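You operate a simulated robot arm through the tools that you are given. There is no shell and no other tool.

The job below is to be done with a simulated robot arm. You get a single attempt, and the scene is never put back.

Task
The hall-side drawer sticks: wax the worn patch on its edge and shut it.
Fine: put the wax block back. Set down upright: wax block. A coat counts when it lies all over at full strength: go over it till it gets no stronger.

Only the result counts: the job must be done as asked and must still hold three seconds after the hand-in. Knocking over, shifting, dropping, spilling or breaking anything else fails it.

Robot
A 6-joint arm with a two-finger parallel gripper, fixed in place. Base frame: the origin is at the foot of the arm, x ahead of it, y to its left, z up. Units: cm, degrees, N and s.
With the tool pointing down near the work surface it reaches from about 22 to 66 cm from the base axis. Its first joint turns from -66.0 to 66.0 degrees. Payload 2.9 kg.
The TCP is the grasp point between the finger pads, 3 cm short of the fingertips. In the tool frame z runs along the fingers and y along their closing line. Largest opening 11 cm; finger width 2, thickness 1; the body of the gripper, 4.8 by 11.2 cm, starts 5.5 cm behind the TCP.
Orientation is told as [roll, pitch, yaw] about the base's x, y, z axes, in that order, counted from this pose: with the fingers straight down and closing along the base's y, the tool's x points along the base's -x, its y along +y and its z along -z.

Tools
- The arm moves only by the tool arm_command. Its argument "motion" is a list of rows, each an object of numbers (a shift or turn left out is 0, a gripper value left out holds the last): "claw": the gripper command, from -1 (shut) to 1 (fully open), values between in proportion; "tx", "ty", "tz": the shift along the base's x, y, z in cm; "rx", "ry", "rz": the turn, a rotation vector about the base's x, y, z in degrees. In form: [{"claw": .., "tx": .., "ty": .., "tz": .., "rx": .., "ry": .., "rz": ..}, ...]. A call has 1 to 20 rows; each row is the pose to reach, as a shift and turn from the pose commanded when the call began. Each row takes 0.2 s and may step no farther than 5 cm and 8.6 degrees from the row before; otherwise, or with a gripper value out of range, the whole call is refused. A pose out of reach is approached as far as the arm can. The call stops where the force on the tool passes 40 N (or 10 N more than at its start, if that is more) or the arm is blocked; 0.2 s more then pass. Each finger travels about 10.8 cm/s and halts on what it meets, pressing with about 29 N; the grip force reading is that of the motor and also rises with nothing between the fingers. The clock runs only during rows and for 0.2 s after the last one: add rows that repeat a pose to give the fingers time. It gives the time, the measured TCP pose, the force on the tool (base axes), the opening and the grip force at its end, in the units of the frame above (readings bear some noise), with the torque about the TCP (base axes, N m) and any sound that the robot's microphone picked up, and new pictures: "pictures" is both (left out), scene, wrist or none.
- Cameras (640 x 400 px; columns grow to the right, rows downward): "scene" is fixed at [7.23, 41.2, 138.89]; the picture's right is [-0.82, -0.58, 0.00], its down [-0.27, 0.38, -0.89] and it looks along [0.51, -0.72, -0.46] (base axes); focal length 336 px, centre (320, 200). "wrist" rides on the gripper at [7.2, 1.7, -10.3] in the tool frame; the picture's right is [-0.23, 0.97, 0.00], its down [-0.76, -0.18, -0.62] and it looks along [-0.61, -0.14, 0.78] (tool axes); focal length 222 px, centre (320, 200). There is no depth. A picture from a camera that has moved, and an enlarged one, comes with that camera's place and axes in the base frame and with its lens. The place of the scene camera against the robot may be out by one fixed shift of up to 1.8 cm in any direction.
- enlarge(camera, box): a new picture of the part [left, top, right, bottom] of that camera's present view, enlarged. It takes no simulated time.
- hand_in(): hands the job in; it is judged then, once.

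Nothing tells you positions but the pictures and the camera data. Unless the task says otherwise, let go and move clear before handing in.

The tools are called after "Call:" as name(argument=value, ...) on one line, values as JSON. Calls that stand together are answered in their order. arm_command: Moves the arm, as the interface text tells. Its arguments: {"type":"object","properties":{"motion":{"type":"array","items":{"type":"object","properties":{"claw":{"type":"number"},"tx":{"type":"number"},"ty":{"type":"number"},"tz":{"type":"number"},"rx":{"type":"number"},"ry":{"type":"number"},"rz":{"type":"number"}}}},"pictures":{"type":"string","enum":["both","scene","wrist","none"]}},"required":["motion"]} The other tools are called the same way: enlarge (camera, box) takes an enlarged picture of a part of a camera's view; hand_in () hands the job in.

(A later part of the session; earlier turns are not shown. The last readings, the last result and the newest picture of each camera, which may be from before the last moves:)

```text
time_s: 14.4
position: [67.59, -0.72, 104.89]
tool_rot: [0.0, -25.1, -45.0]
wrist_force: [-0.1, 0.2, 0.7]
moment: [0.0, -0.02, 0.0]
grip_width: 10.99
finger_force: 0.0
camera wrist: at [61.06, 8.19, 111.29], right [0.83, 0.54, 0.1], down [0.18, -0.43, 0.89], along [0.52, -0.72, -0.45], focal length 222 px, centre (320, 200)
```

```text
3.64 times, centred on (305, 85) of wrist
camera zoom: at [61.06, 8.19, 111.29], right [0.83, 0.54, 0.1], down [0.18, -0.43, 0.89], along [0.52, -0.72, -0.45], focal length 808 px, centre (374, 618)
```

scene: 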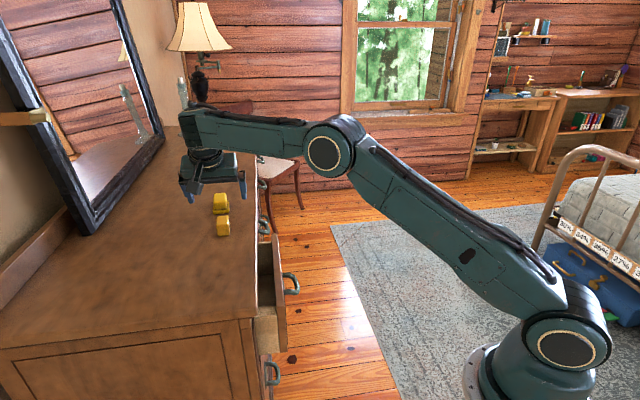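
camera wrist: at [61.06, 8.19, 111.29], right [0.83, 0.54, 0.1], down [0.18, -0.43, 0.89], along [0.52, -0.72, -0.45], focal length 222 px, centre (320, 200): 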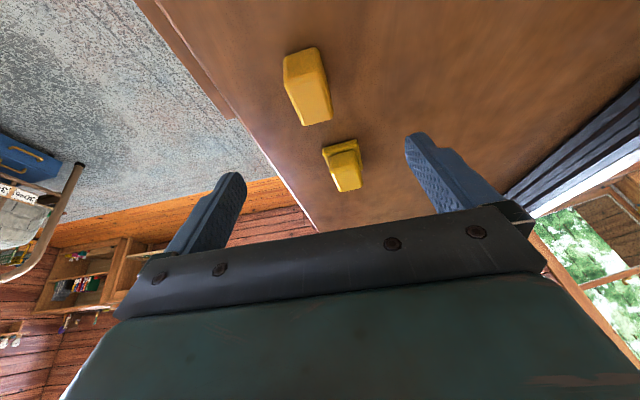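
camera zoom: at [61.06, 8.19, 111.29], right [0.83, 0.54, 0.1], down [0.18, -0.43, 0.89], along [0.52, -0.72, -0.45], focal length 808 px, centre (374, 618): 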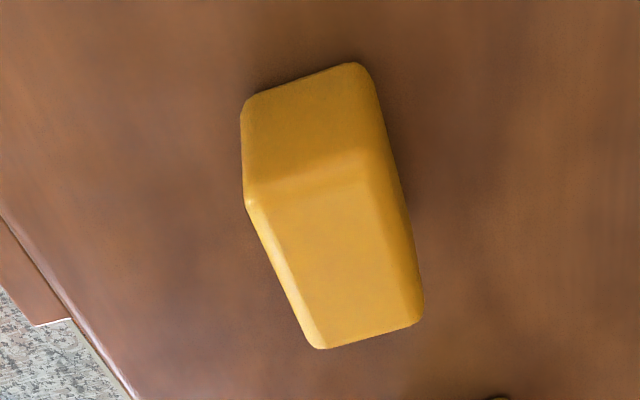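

The block's position is confirmed. I'll descend with the fingers straddling it front to back.

Call:
arm_command(motion=[{"tz": -2.5}, {"tx": -0.1, "ty": -0.1, "tz": -5}, {"tx": -0.1, "ty": -0.1, "tz": -7}, {"tx": -0.1, "ty": -0.1, "tz": -8}])

Call:
enlarge(camera="wrist", box=[180, 80, 480, 260])

Call:
enlarge(camera="scene", box=[150, 130, 290, 260])

```text
time_s: 15.4
position: [67.34, -0.99, 97.01]
tool_rot: [0.0, -25.0, -45.1]
wrist_force: [1.2, 0.2, -0.6]
moment: [-0.01, 0.03, -0.01]
grip_width: 11.0
finger_force: 0.1
camera wrist: at [60.84, 7.87, 103.39], right [0.83, 0.54, 0.1], down [0.18, -0.43, 0.89], along [0.52, -0.72, -0.45], focal length 222 px, centre (320, 200)
```

scene: 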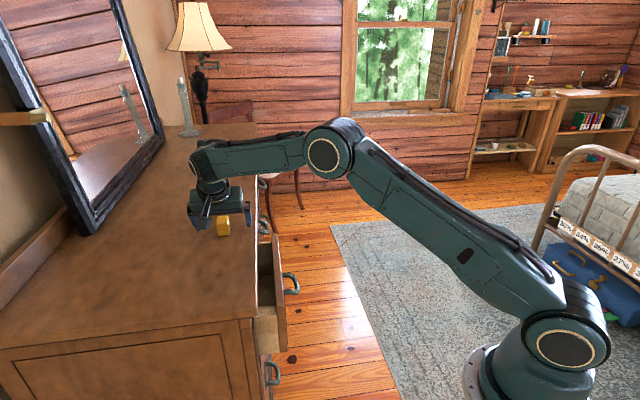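
wrist: 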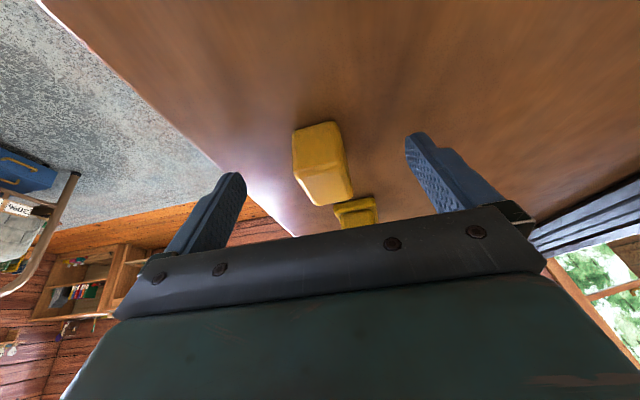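

```text
2.13 times, centred on (330, 170) of wrist
camera zoom: at [60.84, 7.87, 103.39], right [0.83, 0.54, 0.1], down [0.18, -0.43, 0.89], along [0.52, -0.72, -0.45], focal length 474 px, centre (299, 264)
```

zoom: 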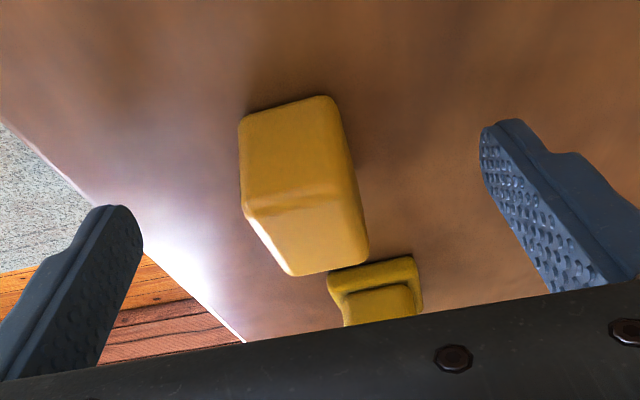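

```text
3.08 times, centred on (220, 195) of scene
camera zoom: at [7.23, 41.19, 138.89], right [-0.82, -0.58, 0.0], down [-0.27, 0.38, -0.89], along [0.51, -0.72, -0.46], focal length 1032 px, centre (628, 215)
```

zoom: 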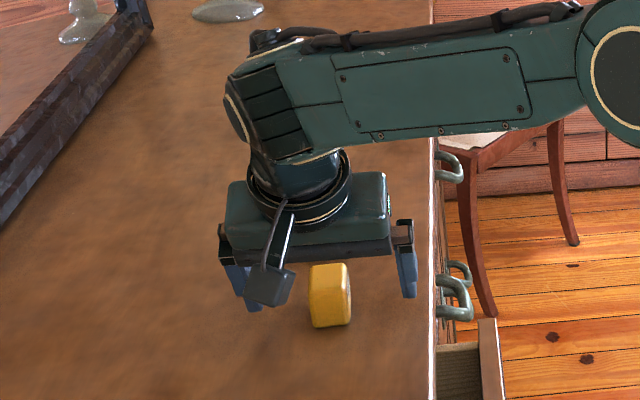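

The fingers straddle the block well. Closing the grip now.

Call:
arm_command(motion=[{"tx": 0.1, "ty": 0.1, "claw": 0.2}, {"tx": 0.1, "ty": 0.1, "claw": -0.3}, {"tx": 0.1, "ty": 0.1, "claw": -1}, {"tx": 0.1, "ty": 0.1, "claw": -1}, {"tx": 0.1, "ty": 0.1, "claw": -1}])

Call:
enlarge(camera="wrist", box=[220, 80, 440, 230])

```text
time_s: 16.6
position: [67.54, -0.91, 97.08]
tool_rot: [0.0, -25.1, -45.0]
wrist_force: [0.3, -0.1, 0.6]
moment: [0.03, -0.01, 0.0]
grip_width: 2.91
finger_force: 29.7
camera wrist: at [60.94, 8.04, 103.44], right [0.83, 0.54, 0.1], down [0.18, -0.43, 0.89], along [0.52, -0.72, -0.45], focal length 222 px, centre (320, 200)
```

scene: 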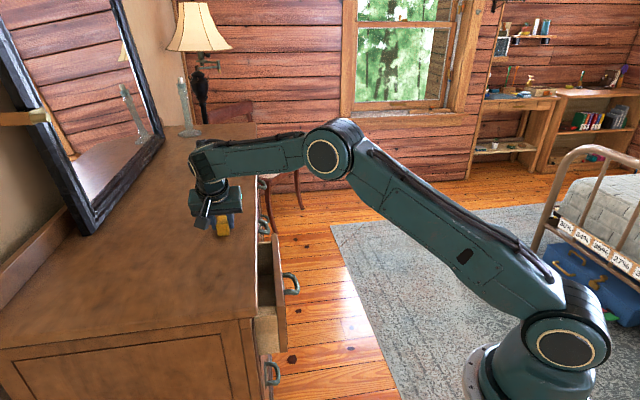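
wrist: 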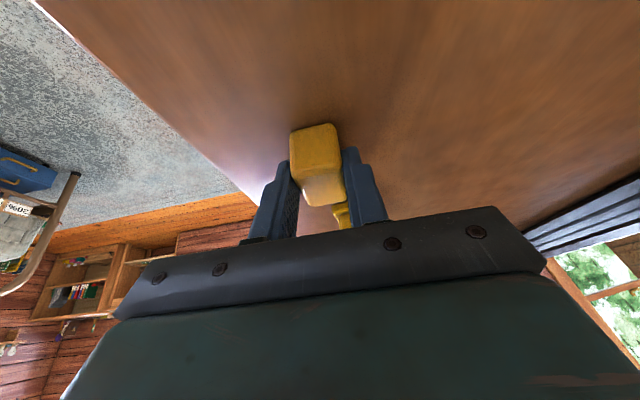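

```text
2.67 times, centred on (330, 155) of wrist
camera zoom: at [60.94, 8.04, 103.44], right [0.83, 0.54, 0.1], down [0.18, -0.43, 0.89], along [0.52, -0.72, -0.45], focal length 592 px, centre (293, 320)
```

zoom: 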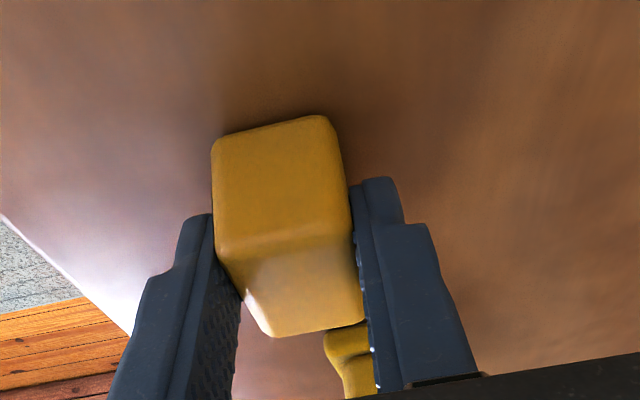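

Gripped (2.9 cm width at 30 N). I'll lift, then carry the block in front of the drawer while turning +90°.

Call:
arm_command(motion=[{"tz": 1}, {"tz": 3}, {"tz": 6}, {"tz": 10}], pictures="wrist")

Call:
arm_command(motion=[{"tx": -2, "ty": 0.4, "rz": 8.1}, {"tx": -4, "ty": 0.8, "rz": 16.2}, {"tx": -6, "ty": 1.2, "rz": 24.4}, {"tx": -8, "ty": 1.6, "rz": 32.6}, {"tx": -10, "ty": 2.0, "rz": 40.8}, {"tx": -12, "ty": 2.4, "rz": 49}, {"tx": -14, "ty": 2.8, "rz": 57.2}, {"tx": -16, "ty": 3.2, "rz": 65.4}, {"tx": -18, "ty": 3.6, "rz": 73.6}, {"tx": -20, "ty": 4.0, "rz": 81.8}, {"tx": -21.4, "ty": 4.4, "rz": 90}])

```text
time_s: 17.6
position: [67.64, -0.95, 107.08]
tool_rot: [0.0, -25.0, -44.9]
wrist_force: [1.1, -0.2, 0.0]
moment: [0.01, -0.02, -0.02]
grip_width: 2.9
finger_force: 29.1
camera wrist: at [61.15, 7.96, 113.46], right [0.83, 0.54, 0.1], down [0.18, -0.43, 0.89], along [0.52, -0.72, -0.45], focal length 222 px, centre (320, 200)
```

wrist: 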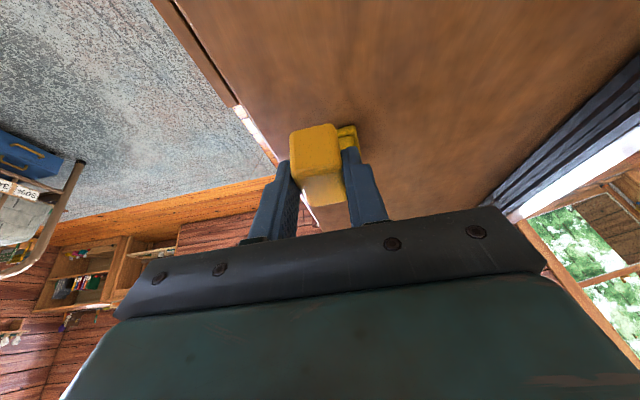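

```text
time_s: 20.0
position: [46.13, 3.58, 107.07]
tool_rot: [0.0, -25.0, 45.2]
wrist_force: [-0.5, 0.7, -0.5]
moment: [0.0, -0.04, -0.02]
grip_width: 2.93
finger_force: 28.5
camera wrist: at [37.16, -2.96, 113.41], right [-0.55, 0.83, 0.1], down [0.43, 0.18, 0.89], along [0.72, 0.52, -0.45], focal length 222 px, centre (320, 200)
```

scene: 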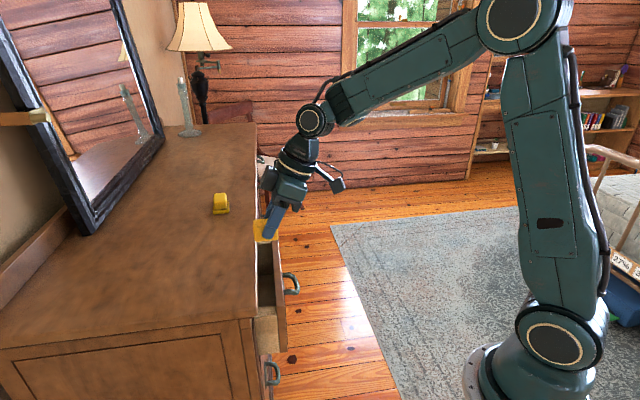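
wrist: 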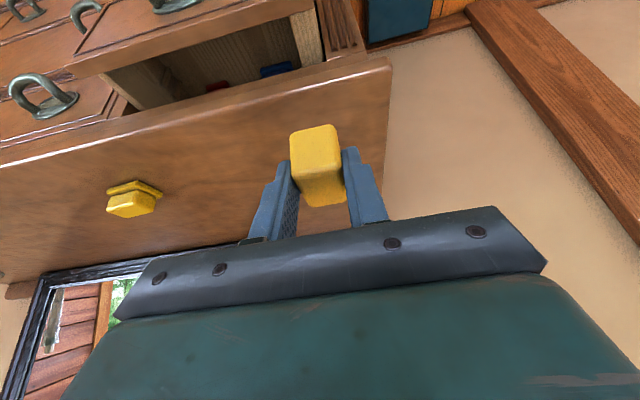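

Block carried fine. Before lowering, I'll look at the drawer from here.

Call:
enlarge(camera="wrist", box=[90, 0, 400, 150])

Call:
enlarge(camera="wrist", box=[270, 0, 360, 70])

```text
2.06 times, centred on (245, 75) of wrist
camera zoom: at [37.16, -2.96, 113.41], right [-0.55, 0.83, 0.1], down [0.43, 0.18, 0.89], along [0.72, 0.52, -0.45], focal length 459 px, centre (475, 458)
```

zoom: 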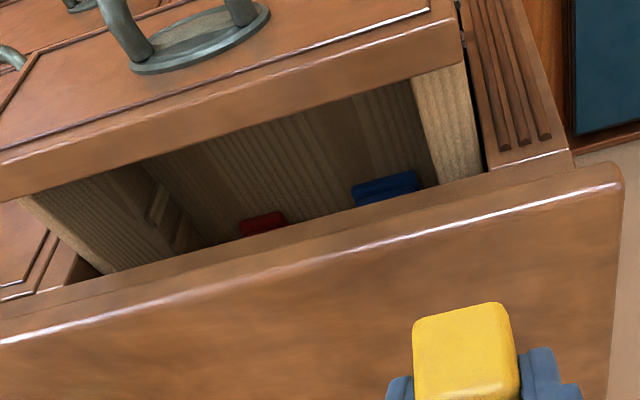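

```text
5.71 times, centred on (315, 35) of wrist
camera zoom: at [37.16, -2.96, 113.41], right [-0.55, 0.83, 0.1], down [0.43, 0.18, 0.89], along [0.72, 0.52, -0.45], focal length 1269 px, centre (349, 1143)
```

zoom: 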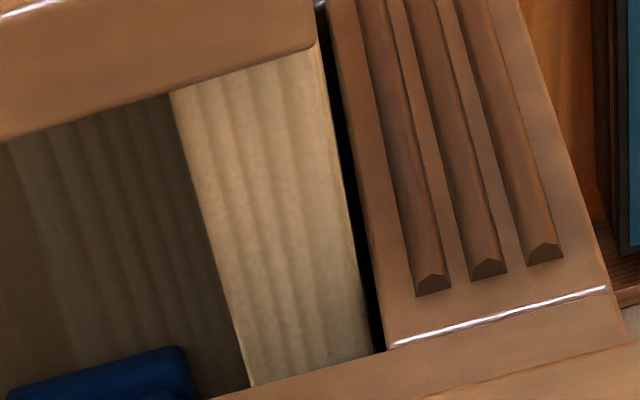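

The thick left rail shows a pale mottled top, which I take to be the worn patch; exposed rail runs from w≈35.9 (panel) to w≈40.5 (case face), with its top near z 84.4. I'll lower the block in front of the dresser rim, above the drawer panel, and check.

Call:
arm_command(motion=[{"tx": -0.2, "ty": -0.2, "tz": -4}, {"tx": -0.2, "ty": -0.2, "tz": -8}, {"tx": -0.2, "ty": -0.2, "tz": -12}, {"tx": -0.2, "ty": -0.2, "tz": -15}])

Call:
enlarge(camera="wrist", box=[230, 90, 430, 220])

Call:
enlarge(camera="scene", box=[220, 240, 330, 360])

```text
time_s: 21.0
position: [45.92, 3.52, 92.16]
tool_rot: [-0.1, -25.0, 45.0]
wrist_force: [-0.3, 0.6, -0.9]
moment: [-0.01, 0.05, 0.02]
grip_width: 2.92
finger_force: 29.0
camera wrist: at [36.96, -3.08, 98.49], right [-0.54, 0.83, 0.1], down [0.43, 0.18, 0.89], along [0.72, 0.52, -0.45], focal length 222 px, centre (320, 200)
```

scene: 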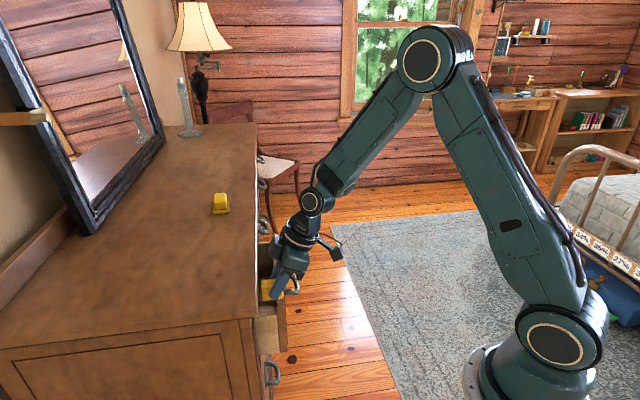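
wrist: 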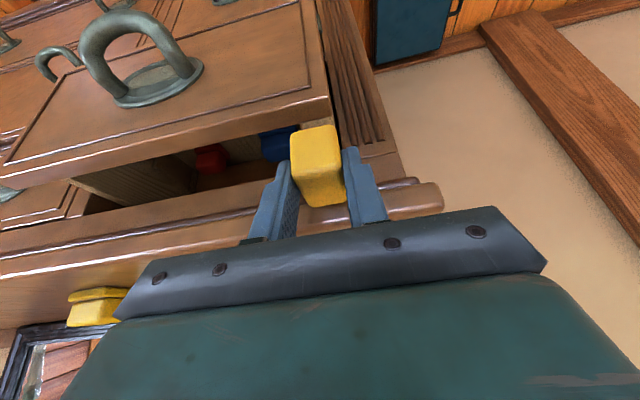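

```text
3.08 times, centred on (330, 155) of wrist
camera zoom: at [36.96, -3.08, 98.49], right [-0.54, 0.83, 0.1], down [0.43, 0.18, 0.89], along [0.72, 0.52, -0.45], focal length 684 px, centre (289, 338)
```

zoom: 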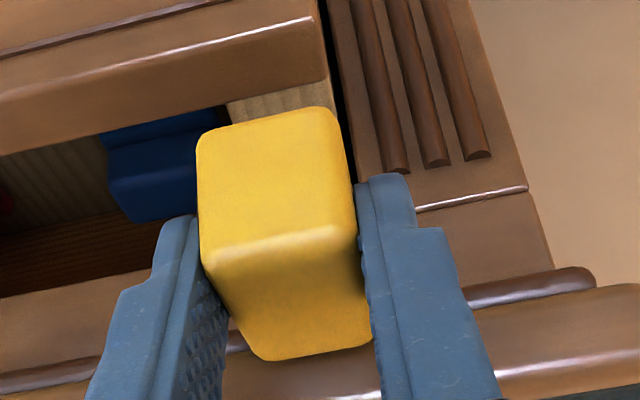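

```text
3.33 times, centred on (275, 300) of scene
camera zoom: at [7.23, 41.2, 138.89], right [-0.82, -0.58, 0.0], down [-0.27, 0.38, -0.89], along [0.51, -0.72, -0.46], focal length 1118 px, centre (470, -133)
```

zoom: 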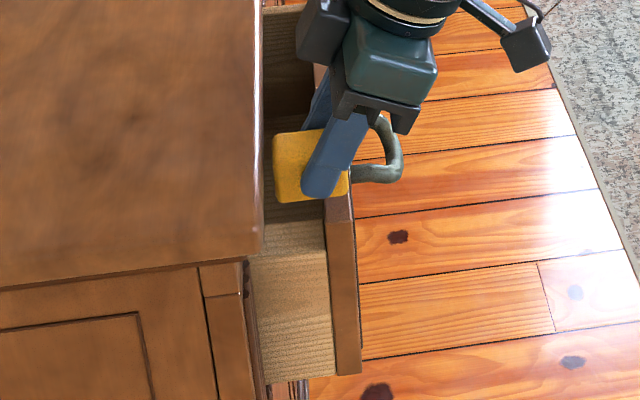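

The block clears the rim. I'll lower to just above panel height, then slide in under the overhang toward the rail.

Call:
arm_command(motion=[{"tz": -1}, {"tz": -1.9}, {"tx": 0.3, "ty": 0.3, "tz": -1.9}, {"tx": 0.7, "ty": 0.7, "tz": -1.9}, {"tx": 1.1, "ty": 1.1, "tz": -1.9}, {"tx": 1.38, "ty": 1.38, "tz": -1.9}])

Call:
enlarge(camera="wrist", box=[230, 90, 430, 220])

Call:
enlarge(camera="scene", box=[235, 270, 315, 350])

```text
time_s: 22.4
position: [47.21, 4.84, 90.12]
tool_rot: [0.0, -25.0, 45.0]
wrist_force: [-0.8, 0.5, -1.2]
moment: [0.01, -0.01, -0.01]
grip_width: 2.92
finger_force: 28.4
camera wrist: at [38.33, -1.74, 96.58], right [-0.54, 0.83, 0.1], down [0.43, 0.18, 0.89], along [0.72, 0.52, -0.45], focal length 222 px, centre (320, 200)
```

scene: 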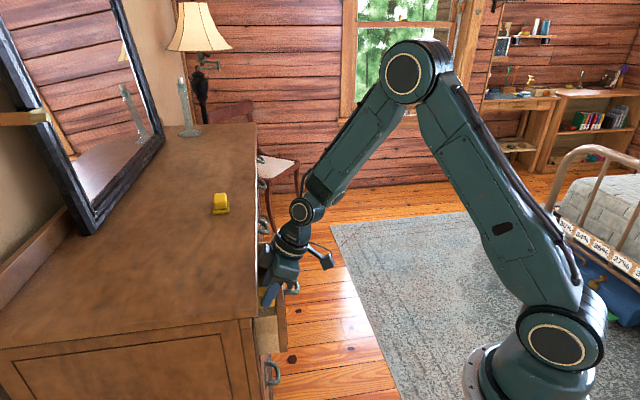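
wrist: 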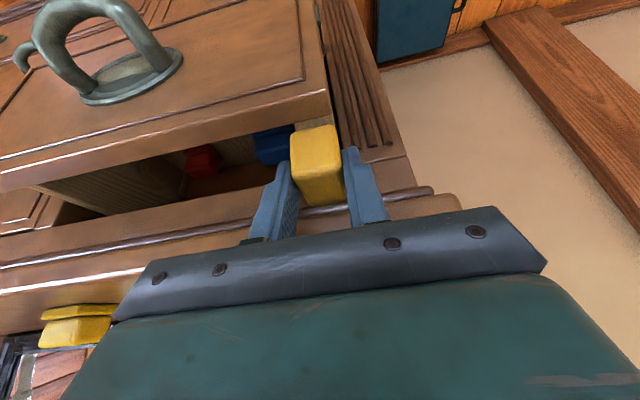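

```text
3.08 times, centred on (330, 155) of wrist
camera zoom: at [38.33, -1.74, 96.58], right [-0.54, 0.83, 0.1], down [0.43, 0.18, 0.89], along [0.72, 0.52, -0.45], focal length 684 px, centre (289, 338)
```

zoom: 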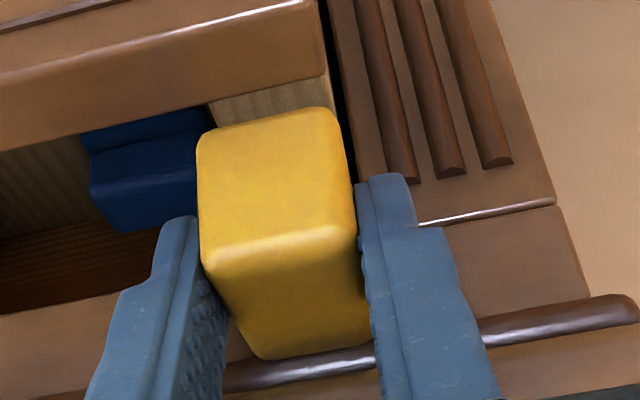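

```text
5.00 times, centred on (275, 310) of scene
camera zoom: at [7.23, 41.2, 138.89], right [-0.82, -0.58, 0.0], down [-0.27, 0.38, -0.89], along [0.51, -0.72, -0.46], focal length 1677 px, centre (545, -350)
```

zoom: 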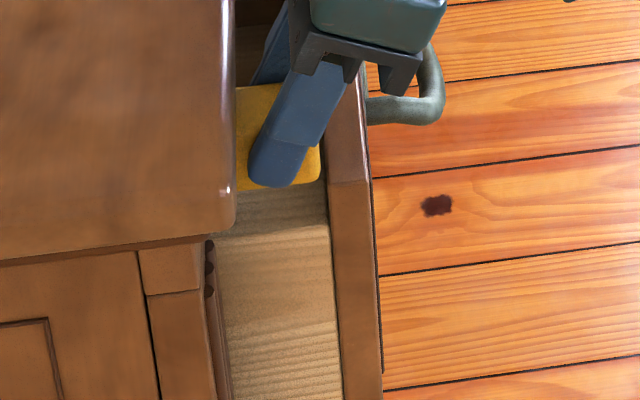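

The block sits just behind the panel, above the rail. I'll nudge it back 0.15 cm and lower gently until contact.

Call:
arm_command(motion=[{"tx": 0.1, "ty": 0.1, "tz": -0.5}, {"tx": 0.1, "ty": 0.1, "tz": -1.0}, {"tx": 0.1, "ty": 0.1, "tz": -1.4}], pictures="none")

Call:
enlarge(camera="scene", box=[235, 270, 315, 350])

Call:
enlarge(camera="wrist", box=[230, 90, 430, 220])

```text
time_s: 23.2
position: [47.43, 4.78, 88.79]
tool_rot: [0.0, -25.1, 45.0]
wrist_force: [0.0, -0.6, 0.1]
moment: [0.02, -0.02, 0.0]
grip_width: 2.94
finger_force: 29.1
```

```text
5.00 times, centred on (275, 310) of scene
camera zoom: at [7.23, 41.2, 138.89], right [-0.82, -0.58, 0.0], down [-0.27, 0.38, -0.89], along [0.51, -0.72, -0.46], focal length 1677 px, centre (545, -350)
```

zoom: 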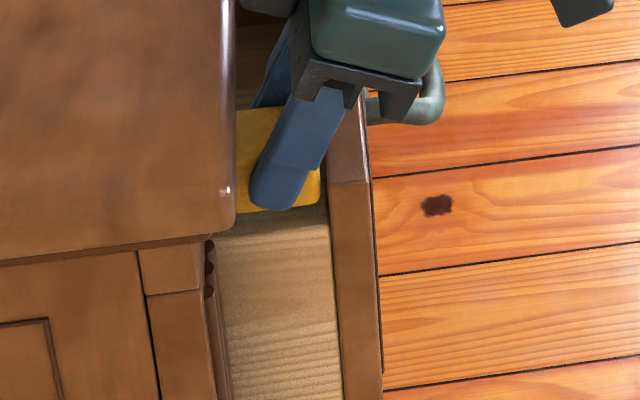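

```text
3.08 times, centred on (330, 155) of wrist
camera zoom: at [38.42, -1.75, 95.24], right [-0.54, 0.83, 0.1], down [0.43, 0.18, 0.89], along [0.72, 0.52, -0.45], focal length 684 px, centre (289, 338)
```

zoom: 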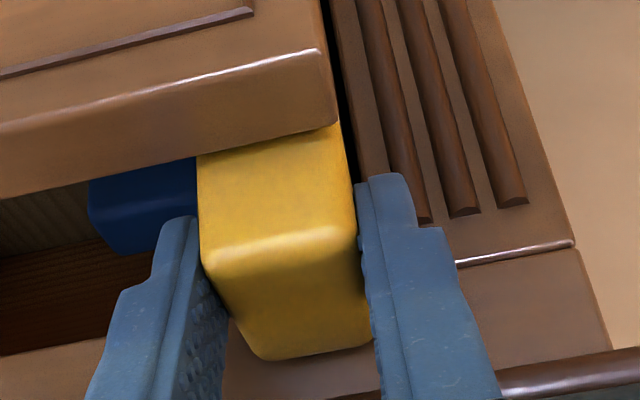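

No contact yet. Lowering in smaller steps.

Call:
arm_command(motion=[{"tz": -0.1}, {"tz": -0.2}, {"tz": -0.3}, {"tz": -0.4}], pictures="none")

```text
time_s: 24.2
position: [47.36, 4.9, 88.36]
tool_rot: [0.0, -25.0, 45.0]
wrist_force: [0.0, 0.0, 0.3]
moment: [0.01, 0.0, -0.01]
grip_width: 2.92
finger_force: 29.2
```

Call:
arm_command(motion=[{"tz": -0.1}, {"tz": -0.2}, {"tz": -0.3}], pictures="none")

Call:
enlarge(camera="scene", box=[235, 270, 315, 350])

Call:
enlarge(camera="wrist", box=[230, 90, 430, 220])

```text
time_s: 25.0
position: [47.46, 4.79, 88.08]
tool_rot: [0.0, -25.1, 45.1]
wrist_force: [0.2, 0.2, -0.3]
moment: [0.03, -0.01, -0.02]
grip_width: 2.92
finger_force: 28.9
```

```text
5.00 times, centred on (275, 310) of scene
camera zoom: at [7.23, 41.2, 138.89], right [-0.82, -0.58, 0.0], down [-0.27, 0.38, -0.89], along [0.51, -0.72, -0.46], focal length 1677 px, centre (545, -350)
```

zoom: 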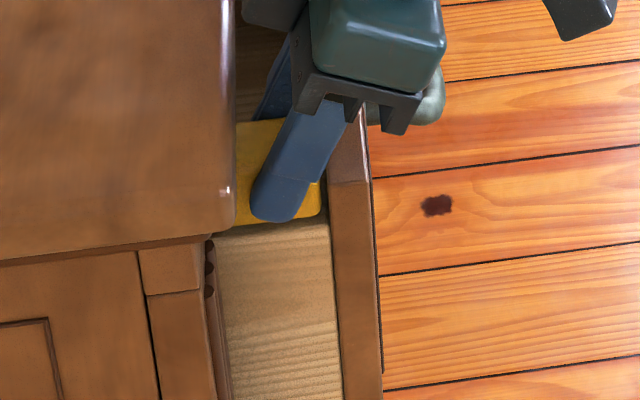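

```text
3.08 times, centred on (330, 155) of wrist
camera zoom: at [38.41, -1.73, 94.55], right [-0.54, 0.83, 0.1], down [0.43, 0.18, 0.89], along [0.72, 0.52, -0.45], focal length 684 px, centre (289, 338)
```

zoom: 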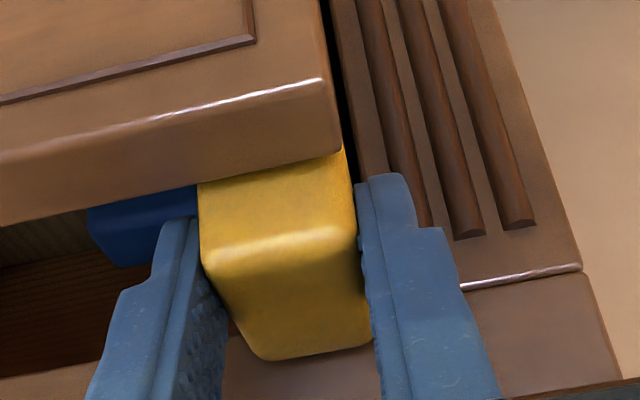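

Call:
arm_command(motion=[{"tz": -0.1}, {"tz": -0.2}, {"tz": -0.3}], pictures="none")

```text
time_s: 25.8
position: [47.32, 4.98, 87.93]
tool_rot: [-0.1, -25.0, 45.1]
wrist_force: [-0.3, 0.2, -0.9]
moment: [0.0, -0.02, 0.01]
grip_width: 2.92
finger_force: 29.3
```

Call:
arm_command(motion=[{"tz": -0.1}, {"tz": -0.2}], pictures="none")

Call:
arm_command(motion=[{"tz": -0.1}, {"tz": -0.2}], pictures="wrist")

Call:
enlarge(camera="scene", box=[235, 270, 315, 350])

```text
time_s: 26.4
position: [47.37, 4.97, 87.66]
tool_rot: [0.0, -25.1, 45.0]
wrist_force: [-3.6, -0.2, 12.0]
moment: [-0.03, 0.22, -0.01]
grip_width: 2.94
finger_force: 29.4
```

```text
time_s: 27.0
position: [47.37, 4.92, 87.48]
tool_rot: [-0.2, -25.2, 45.1]
wrist_force: [-1.8, 2.5, 23.2]
moment: [0.18, -0.01, 0.04]
grip_width: 2.93
finger_force: 29.1
camera wrist: at [38.51, -1.69, 93.87], right [-0.54, 0.83, 0.09], down [0.42, 0.17, 0.89], along [0.73, 0.52, -0.45], focal length 222 px, centre (320, 200)
```

wrist: 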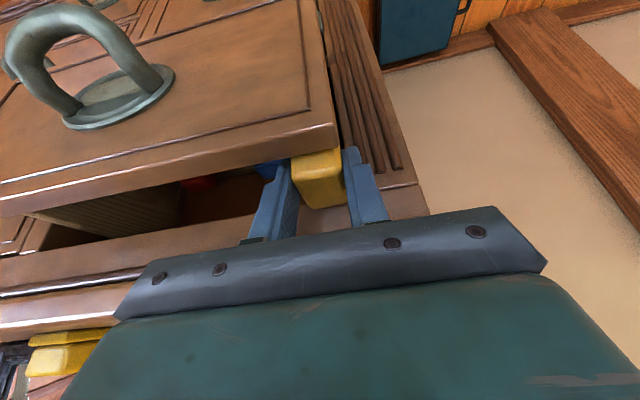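

```text
5.00 times, centred on (275, 310) of scene
camera zoom: at [7.19, 41.2, 138.89], right [-0.82, -0.58, 0.0], down [-0.27, 0.38, -0.89], along [0.51, -0.72, -0.46], focal length 1677 px, centre (545, -350)
```

zoom: 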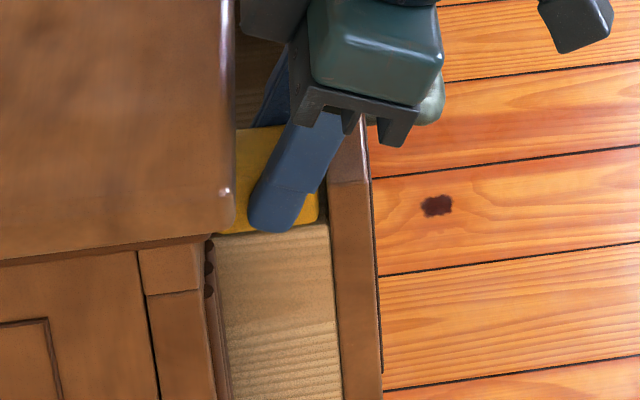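

Contact: the rail top is at z≈83.6, with 23 N of press. I'll ease the press a bit and rub side to side across the rail, since the block's length already spans the exposed rail from panel to case face.

Call:
arm_command(motion=[{"tz": 0.08}, {"tx": 0.35, "ty": -0.35, "tz": 0.08}, {"tx": 0.7, "ty": -0.7, "tz": 0.08}, {"tx": 0.35, "ty": -0.35, "tz": 0.08}, {"tz": 0.08}, {"tx": -0.3, "ty": 0.3, "tz": 0.08}, {"tx": -0.55, "ty": 0.55, "tz": 0.08}, {"tx": -0.3, "ty": 0.3, "tz": 0.08}, {"tz": 0.08}, {"tx": 0.15, "ty": -0.15, "tz": 0.08}])

Call:
enlarge(camera="scene", box=[235, 270, 315, 350])

Call:
enlarge(camera="wrist", box=[230, 90, 430, 220])

```text
time_s: 29.2
position: [47.44, 4.63, 87.59]
tool_rot: [0.1, -24.9, 45.0]
wrist_force: [0.5, 0.0, -0.2]
moment: [-0.02, -0.02, 0.01]
grip_width: 2.91
finger_force: 28.8
camera wrist: at [38.54, -1.86, 93.91], right [-0.54, 0.83, 0.1], down [0.43, 0.18, 0.89], along [0.72, 0.52, -0.45], focal length 222 px, centre (320, 200)
```

scene: 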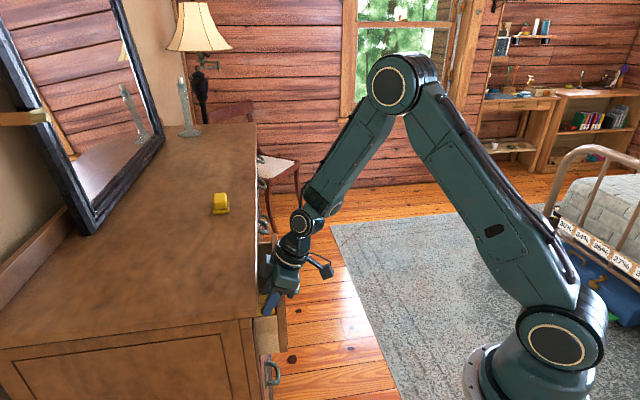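
wrist: 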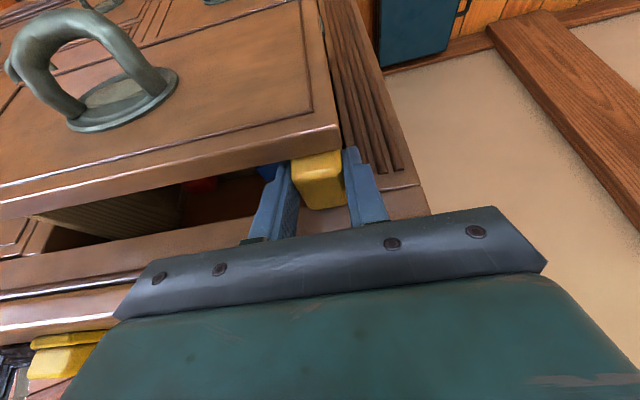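

```text
5.00 times, centred on (275, 310) of scene
camera zoom: at [7.23, 41.2, 138.89], right [-0.82, -0.58, 0.0], down [-0.27, 0.38, -0.89], along [0.51, -0.72, -0.46], focal length 1677 px, centre (545, -350)
```

zoom: 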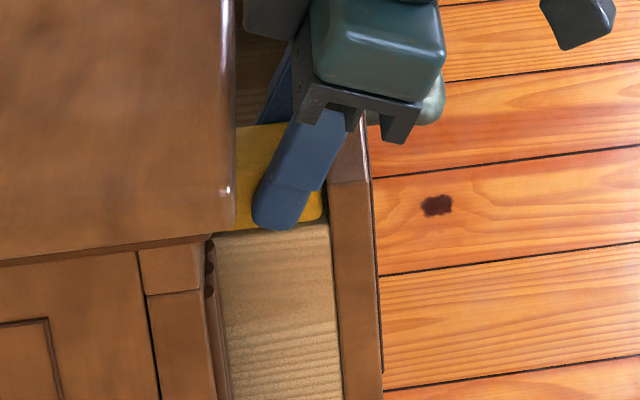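

```text
3.08 times, centred on (330, 155) of wrist
camera zoom: at [38.54, -1.86, 93.91], right [-0.54, 0.83, 0.1], down [0.43, 0.18, 0.89], along [0.72, 0.52, -0.45], focal length 684 px, centre (289, 338)
```

zoom: 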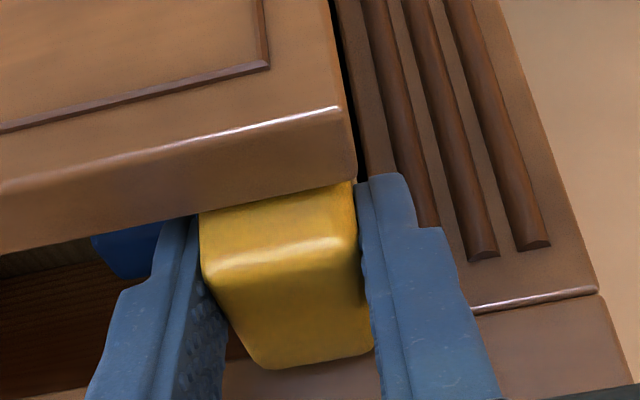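

Call:
arm_command(motion=[{"tz": -0.08}, {"tz": -0.12}], pictures="none")

```text
time_s: 29.8
position: [47.47, 4.71, 87.38]
tool_rot: [-0.1, -25.0, 45.0]
wrist_force: [-2.2, 1.9, 9.5]
moment: [-0.03, 0.1, -0.02]
grip_width: 2.93
finger_force: 29.4
```

Now about 10 N of contact. I'll do side-to-side strokes at this height.

Call:
arm_command(motion=[{"tx": 0.25, "ty": -0.25}, {"tx": 0.5, "ty": -0.5}, {"tx": 0.25, "ty": -0.25}, {"tx": 0, "ty": 0}, {"tx": -0.3, "ty": 0.3}, {"tx": -0.6, "ty": 0.6}, {"tx": -0.3, "ty": 0.3}, {"tx": 0, "ty": 0}, {"tx": 0.25, "ty": -0.25}, {"tx": 0.5, "ty": -0.5}, {"tx": 0.25, "ty": -0.25}, {"tx": 0, "ty": 0}, {"tx": -0.3, "ty": 0.3}, {"tx": -0.6, "ty": 0.6}, {"tx": -0.3, "ty": 0.3}, {"tx": 0, "ty": 0}], pictures="none")

```text
time_s: 33.2
position: [47.41, 4.69, 87.36]
tool_rot: [0.1, -25.0, 45.1]
wrist_force: [0.6, -0.4, -0.6]
moment: [-0.02, 0.02, -0.01]
grip_width: 2.94
finger_force: 29.5
```

Contact has eased again, so the block may be slipping slightly in the grip. I'll back out and look at the rail to see whether a coat has gone on.

Call:
arm_command(motion=[{"tz": 0.6}, {"tz": 1.6}, {"tz": 2.7}, {"tx": -0.5, "ty": -0.4, "tz": 2.7}, {"tx": -1.1, "ty": -0.9, "tz": 2.7}, {"tx": -1.7, "ty": -1.3, "tz": 2.7}, {"tx": -1.7, "ty": -1.3, "tz": 5}, {"tx": -1.7, "ty": -1.3, "tz": 9}, {"tx": -1.7, "ty": -1.3, "tz": 13}, {"tx": -1.7, "ty": -1.3, "tz": 17}, {"tx": -1.7, "ty": -1.3, "tz": 20}], pictures="wrist")

Call:
enlarge(camera="wrist", box=[270, 0, 360, 70])

Call:
enlarge(camera="wrist", box=[270, 110, 380, 220])

Call:
enlarge(camera="scene", box=[245, 295, 293, 355])

```text
time_s: 35.6
position: [45.48, 3.46, 107.42]
tool_rot: [0.0, -25.0, 44.8]
wrist_force: [-0.3, 0.2, -0.1]
moment: [-0.01, 0.0, -0.01]
grip_width: 2.89
finger_force: 29.4
camera wrist: at [36.6, -3.17, 113.79], right [-0.54, 0.83, 0.1], down [0.43, 0.18, 0.89], along [0.72, 0.52, -0.45], focal length 222 px, centre (320, 200)
```

wrist: 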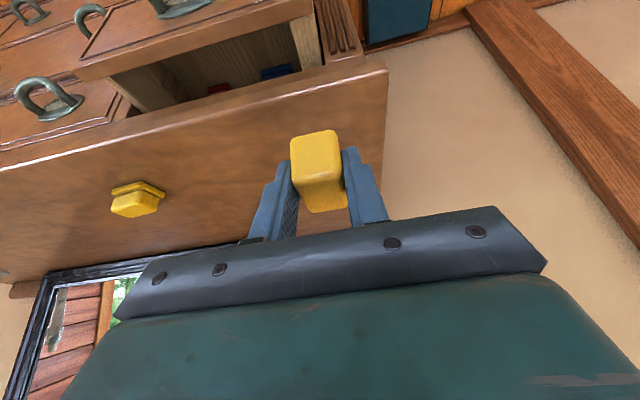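

```text
5.71 times, centred on (315, 35) of wrist
camera zoom: at [36.6, -3.17, 113.79], right [-0.54, 0.83, 0.1], down [0.43, 0.18, 0.89], along [0.72, 0.52, -0.45], focal length 1269 px, centre (349, 1143)
```

zoom: 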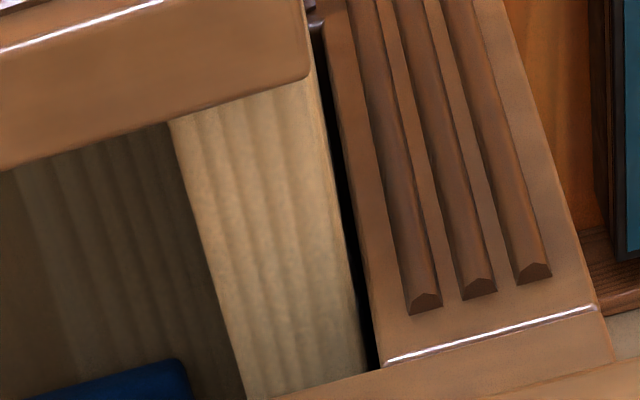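

```text
3.64 times, centred on (325, 165) of wrist
camera zoom: at [36.6, -3.17, 113.79], right [-0.54, 0.83, 0.1], down [0.43, 0.18, 0.89], along [0.72, 0.52, -0.45], focal length 808 px, centre (302, 327)
```

zoom: 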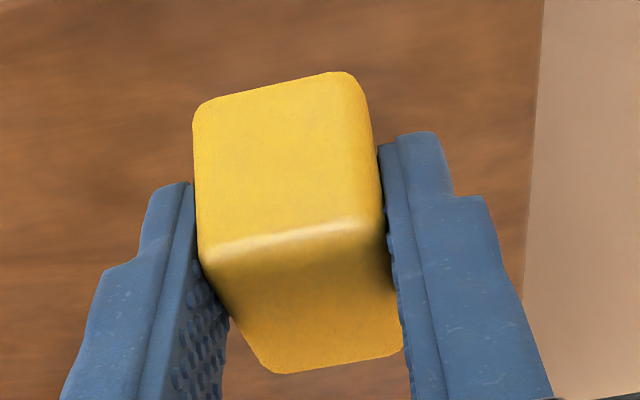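

```text
6.67 times, centred on (269, 325) of scene
camera zoom: at [7.23, 41.2, 138.89], right [-0.82, -0.58, 0.0], down [-0.27, 0.38, -0.89], along [0.51, -0.72, -0.46], focal length 2236 px, centre (660, -633)
```

zoom: 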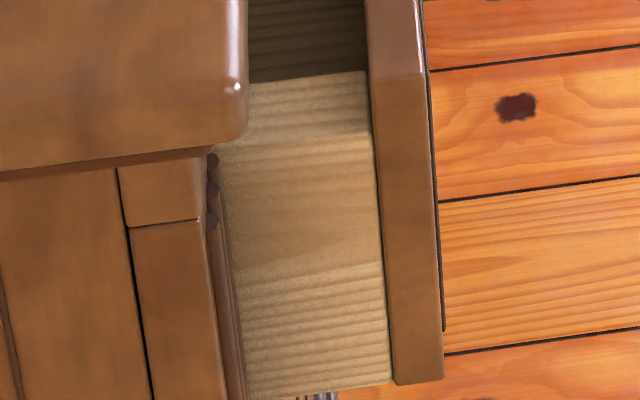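

Call:
enlarge(camera="wrist", box=[285, 10, 330, 70])

Call:
enlarge(camera="wrist", box=[290, 30, 325, 70])

Call:
enlarge(camera="scene", box=[255, 300, 281, 324])

```text
6.67 times, centred on (308, 40) of wrist
camera zoom: at [36.6, -3.17, 113.79], right [-0.54, 0.83, 0.1], down [0.43, 0.18, 0.89], along [0.72, 0.52, -0.45], focal length 1481 px, centre (403, 1267)
```

zoom: 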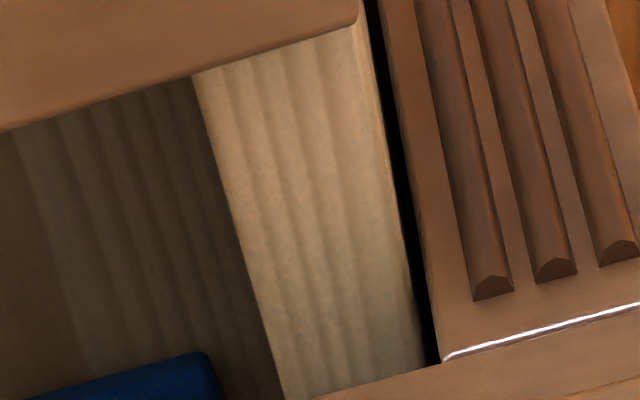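

```text
10.00 times, centred on (308, 50) of wrist
camera zoom: at [36.6, -3.17, 113.79], right [-0.54, 0.83, 0.1], down [0.43, 0.18, 0.89], along [0.72, 0.52, -0.45], focal length 2221 px, centre (445, 1700)
```

zoom: 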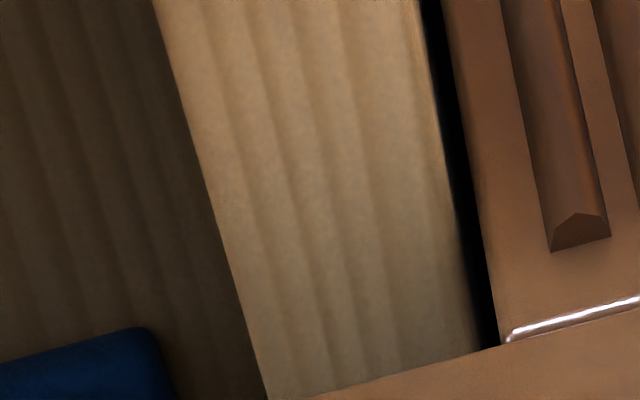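

```text
16.00 times, centred on (268, 312) of scene
camera zoom: at [7.23, 41.2, 138.89], right [-0.82, -0.58, 0.0], down [-0.27, 0.38, -0.89], along [0.51, -0.72, -0.46], focal length 5368 px, centre (1152, -1592)
```

zoom: 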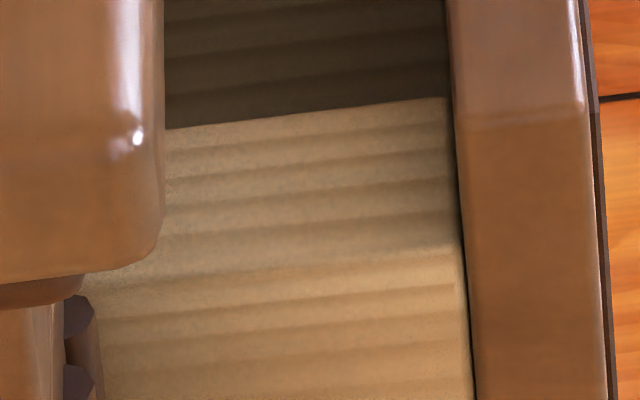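

The change is hard to judge, so this pose will be my reference view. I'll go back, press at about 8–10 N and rub many more strokes, watching the force.

Call:
arm_command(motion=[{"tz": -4}, {"tz": -8}, {"tz": -12}, {"tz": -16}, {"tz": -17.4}, {"tx": 0.6, "ty": 0.5, "tz": -17.4}, {"tx": 1.2, "ty": 1.0, "tz": -17.4}, {"tx": 1.78, "ty": 1.38, "tz": -17.4}, {"tx": 1.78, "ty": 1.38, "tz": -18.4}, {"tx": 1.78, "ty": 1.38, "tz": -19.4}, {"tx": 1.78, "ty": 1.38, "tz": -19.9}, {"tx": 1.78, "ty": 1.38, "tz": -20.05}], pictures="none")

```text
time_s: 38.2
position: [47.5, 4.84, 87.28]
tool_rot: [-0.1, -25.1, 45.0]
wrist_force: [-0.9, -0.6, 3.4]
moment: [-0.03, 0.08, 0.01]
grip_width: 2.93
finger_force: 29.1
```

Call:
arm_command(motion=[{"tz": -0.06}, {"tx": 0.2, "ty": -0.2, "tz": -0.06}, {"tx": 0.4, "ty": -0.4, "tz": -0.06}, {"tx": 0.2, "ty": -0.2, "tz": -0.06}, {"tx": 0, "ty": 0, "tz": -0.06}, {"tx": -0.2, "ty": 0.2, "tz": -0.06}, {"tx": -0.4, "ty": 0.4, "tz": -0.06}, {"tx": -0.2, "ty": 0.2, "tz": -0.06}, {"tz": -0.06}], pictures="none")

```text
time_s: 40.2
position: [47.33, 4.7, 87.43]
tool_rot: [0.2, -25.0, 45.2]
wrist_force: [-2.1, 5.4, 14.0]
moment: [0.11, 0.07, 0.01]
grip_width: 2.92
finger_force: 28.7
```

Contact holds at 14 N this time. More strokes.

Call:
arm_command(motion=[{"tx": 0.25, "ty": -0.25}, {"tx": 0.5, "ty": -0.5}, {"tx": 0.7, "ty": -0.7}, {"tx": 0.45, "ty": -0.45}, {"tx": 0.2, "ty": -0.2}, {"tx": -0.1, "ty": 0.1}, {"tx": -0.4, "ty": 0.4}, {"tx": -0.6, "ty": 0.6}, {"tx": -0.3, "ty": 0.3}, {"tx": 0, "ty": 0}, {"tx": 0.25, "ty": -0.25}, {"tx": 0.5, "ty": -0.5}, {"tx": 0.7, "ty": -0.7}, {"tx": 0.45, "ty": -0.45}, {"tx": 0.2, "ty": -0.2}, {"tx": -0.1, "ty": 0.1}, {"tx": -0.4, "ty": 0.4}, {"tx": -0.6, "ty": 0.6}, {"tx": -0.3, "ty": 0.3}, {"tx": 0, "ty": 0}], pictures="none")

```text
time_s: 44.4
position: [47.4, 5.0, 87.17]
tool_rot: [0.2, -25.0, 45.0]
wrist_force: [-2.5, 3.6, 10.8]
moment: [0.04, 0.0, 0.02]
grip_width: 2.94
finger_force: 28.2
```

Call:
arm_command(motion=[{"tx": 0.1, "ty": 0.1}, {"tx": 0.4, "ty": -0.2}, {"tx": 0.7, "ty": -0.5}, {"tx": 0.4, "ty": -0.2}, {"tx": 0.1, "ty": 0.1}, {"tx": -0.2, "ty": 0.4}, {"tx": -0.5, "ty": 0.7}, {"tx": -0.2, "ty": 0.4}, {"tx": 0.1, "ty": 0.1}, {"tx": -0.1, "ty": -0.1}, {"tx": 0.2, "ty": -0.4}, {"tx": 0.5, "ty": -0.7}, {"tx": 0.2, "ty": -0.4}, {"tx": -0.1, "ty": -0.1}, {"tx": -0.4, "ty": 0.2}, {"tx": -0.7, "ty": 0.5}, {"tx": -0.4, "ty": 0.2}, {"tx": -0.1, "ty": -0.1}, {"tx": 0, "ty": 0}], pictures="none")

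```text
time_s: 48.4
position: [47.56, 4.63, 87.28]
tool_rot: [0.0, -25.0, 45.0]
wrist_force: [-2.9, -2.4, 6.1]
moment: [-0.14, 0.11, 0.01]
grip_width: 2.92
finger_force: 29.2
```

Now back to the reference pose to compare.

Call:
arm_command(motion=[{"tz": 0.6}, {"tz": 1.6}, {"tz": 2.71}, {"tx": -0.6, "ty": -0.5, "tz": 2.71}, {"tx": -1.2, "ty": -1.0, "tz": 2.71}, {"tx": -1.78, "ty": -1.38, "tz": 2.71}, {"tx": -1.78, "ty": -1.38, "tz": 5}, {"tx": -1.78, "ty": -1.38, "tz": 9}, {"tx": -1.78, "ty": -1.38, "tz": 13}, {"tx": -1.78, "ty": -1.38, "tz": 17}, {"tx": -1.78, "ty": -1.38, "tz": 20.11}], pictures="wrist")

Call:
enlarge(camera="wrist", box=[285, 10, 330, 70])

Call:
enlarge(camera="wrist", box=[290, 30, 325, 70])

Call:
enlarge(camera="scene", box=[255, 300, 281, 324])

Call:
enlarge(camera="wrist", box=[270, 110, 380, 220])

```text
time_s: 50.8
position: [45.65, 3.35, 107.49]
tool_rot: [0.1, -24.9, 44.9]
wrist_force: [-0.1, 0.4, 0.3]
moment: [0.0, -0.01, 0.01]
grip_width: 2.9
finger_force: 28.5
camera wrist: at [36.82, -3.24, 113.9], right [-0.54, 0.83, 0.1], down [0.43, 0.18, 0.89], along [0.72, 0.52, -0.45], focal length 222 px, centre (320, 200)
```

wrist: 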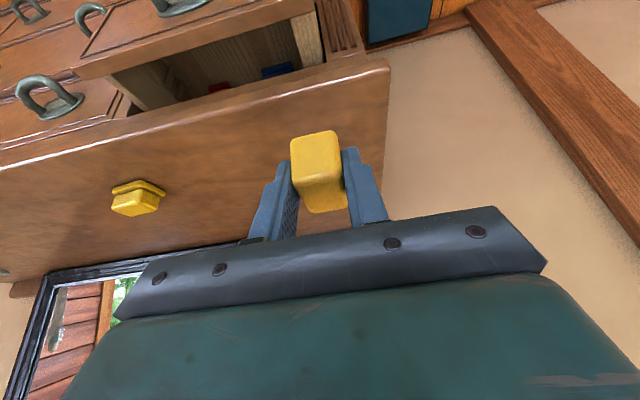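

```text
6.67 times, centred on (308, 40) of wrist
camera zoom: at [36.82, -3.24, 113.9], right [-0.54, 0.83, 0.1], down [0.43, 0.18, 0.89], along [0.72, 0.52, -0.45], focal length 1481 px, centre (403, 1267)
```

zoom: 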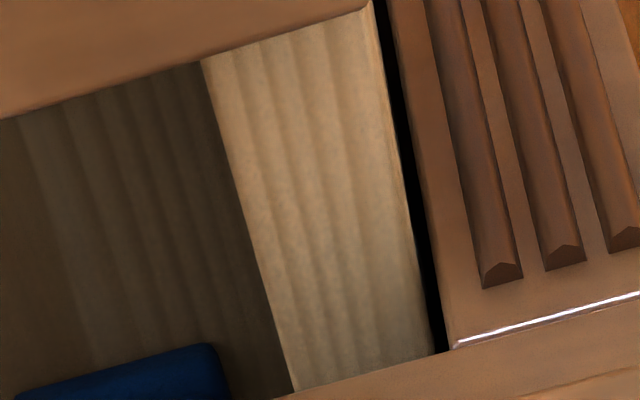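

```text
10.00 times, centred on (308, 50) of wrist
camera zoom: at [36.82, -3.24, 113.9], right [-0.54, 0.83, 0.1], down [0.43, 0.18, 0.89], along [0.72, 0.52, -0.45], focal length 2221 px, centre (445, 1700)
```

zoom: 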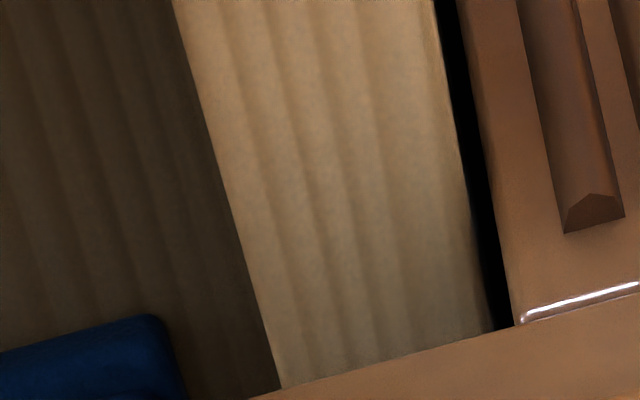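

```text
16.00 times, centred on (268, 312) of scene
camera zoom: at [7.23, 41.2, 138.89], right [-0.82, -0.58, 0.0], down [-0.27, 0.38, -0.89], along [0.51, -0.72, -0.46], focal length 5368 px, centre (1152, -1592)
```

zoom: 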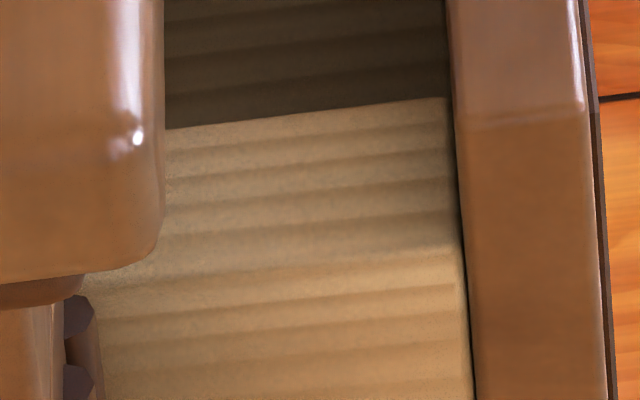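

```text
3.64 times, centred on (325, 165) of wrist
camera zoom: at [36.82, -3.24, 113.9], right [-0.54, 0.83, 0.1], down [0.43, 0.18, 0.89], along [0.72, 0.52, -0.45], focal length 808 px, centre (302, 327)
```

zoom: 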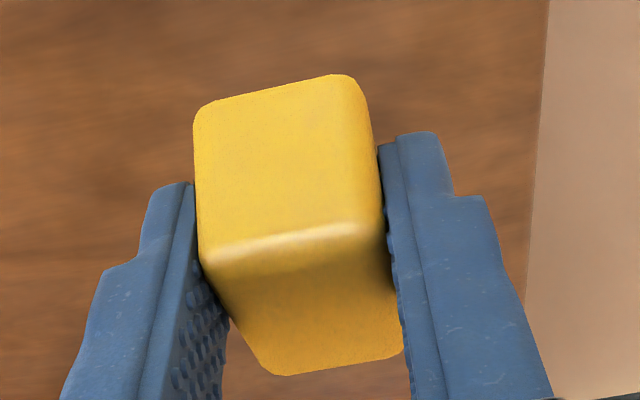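

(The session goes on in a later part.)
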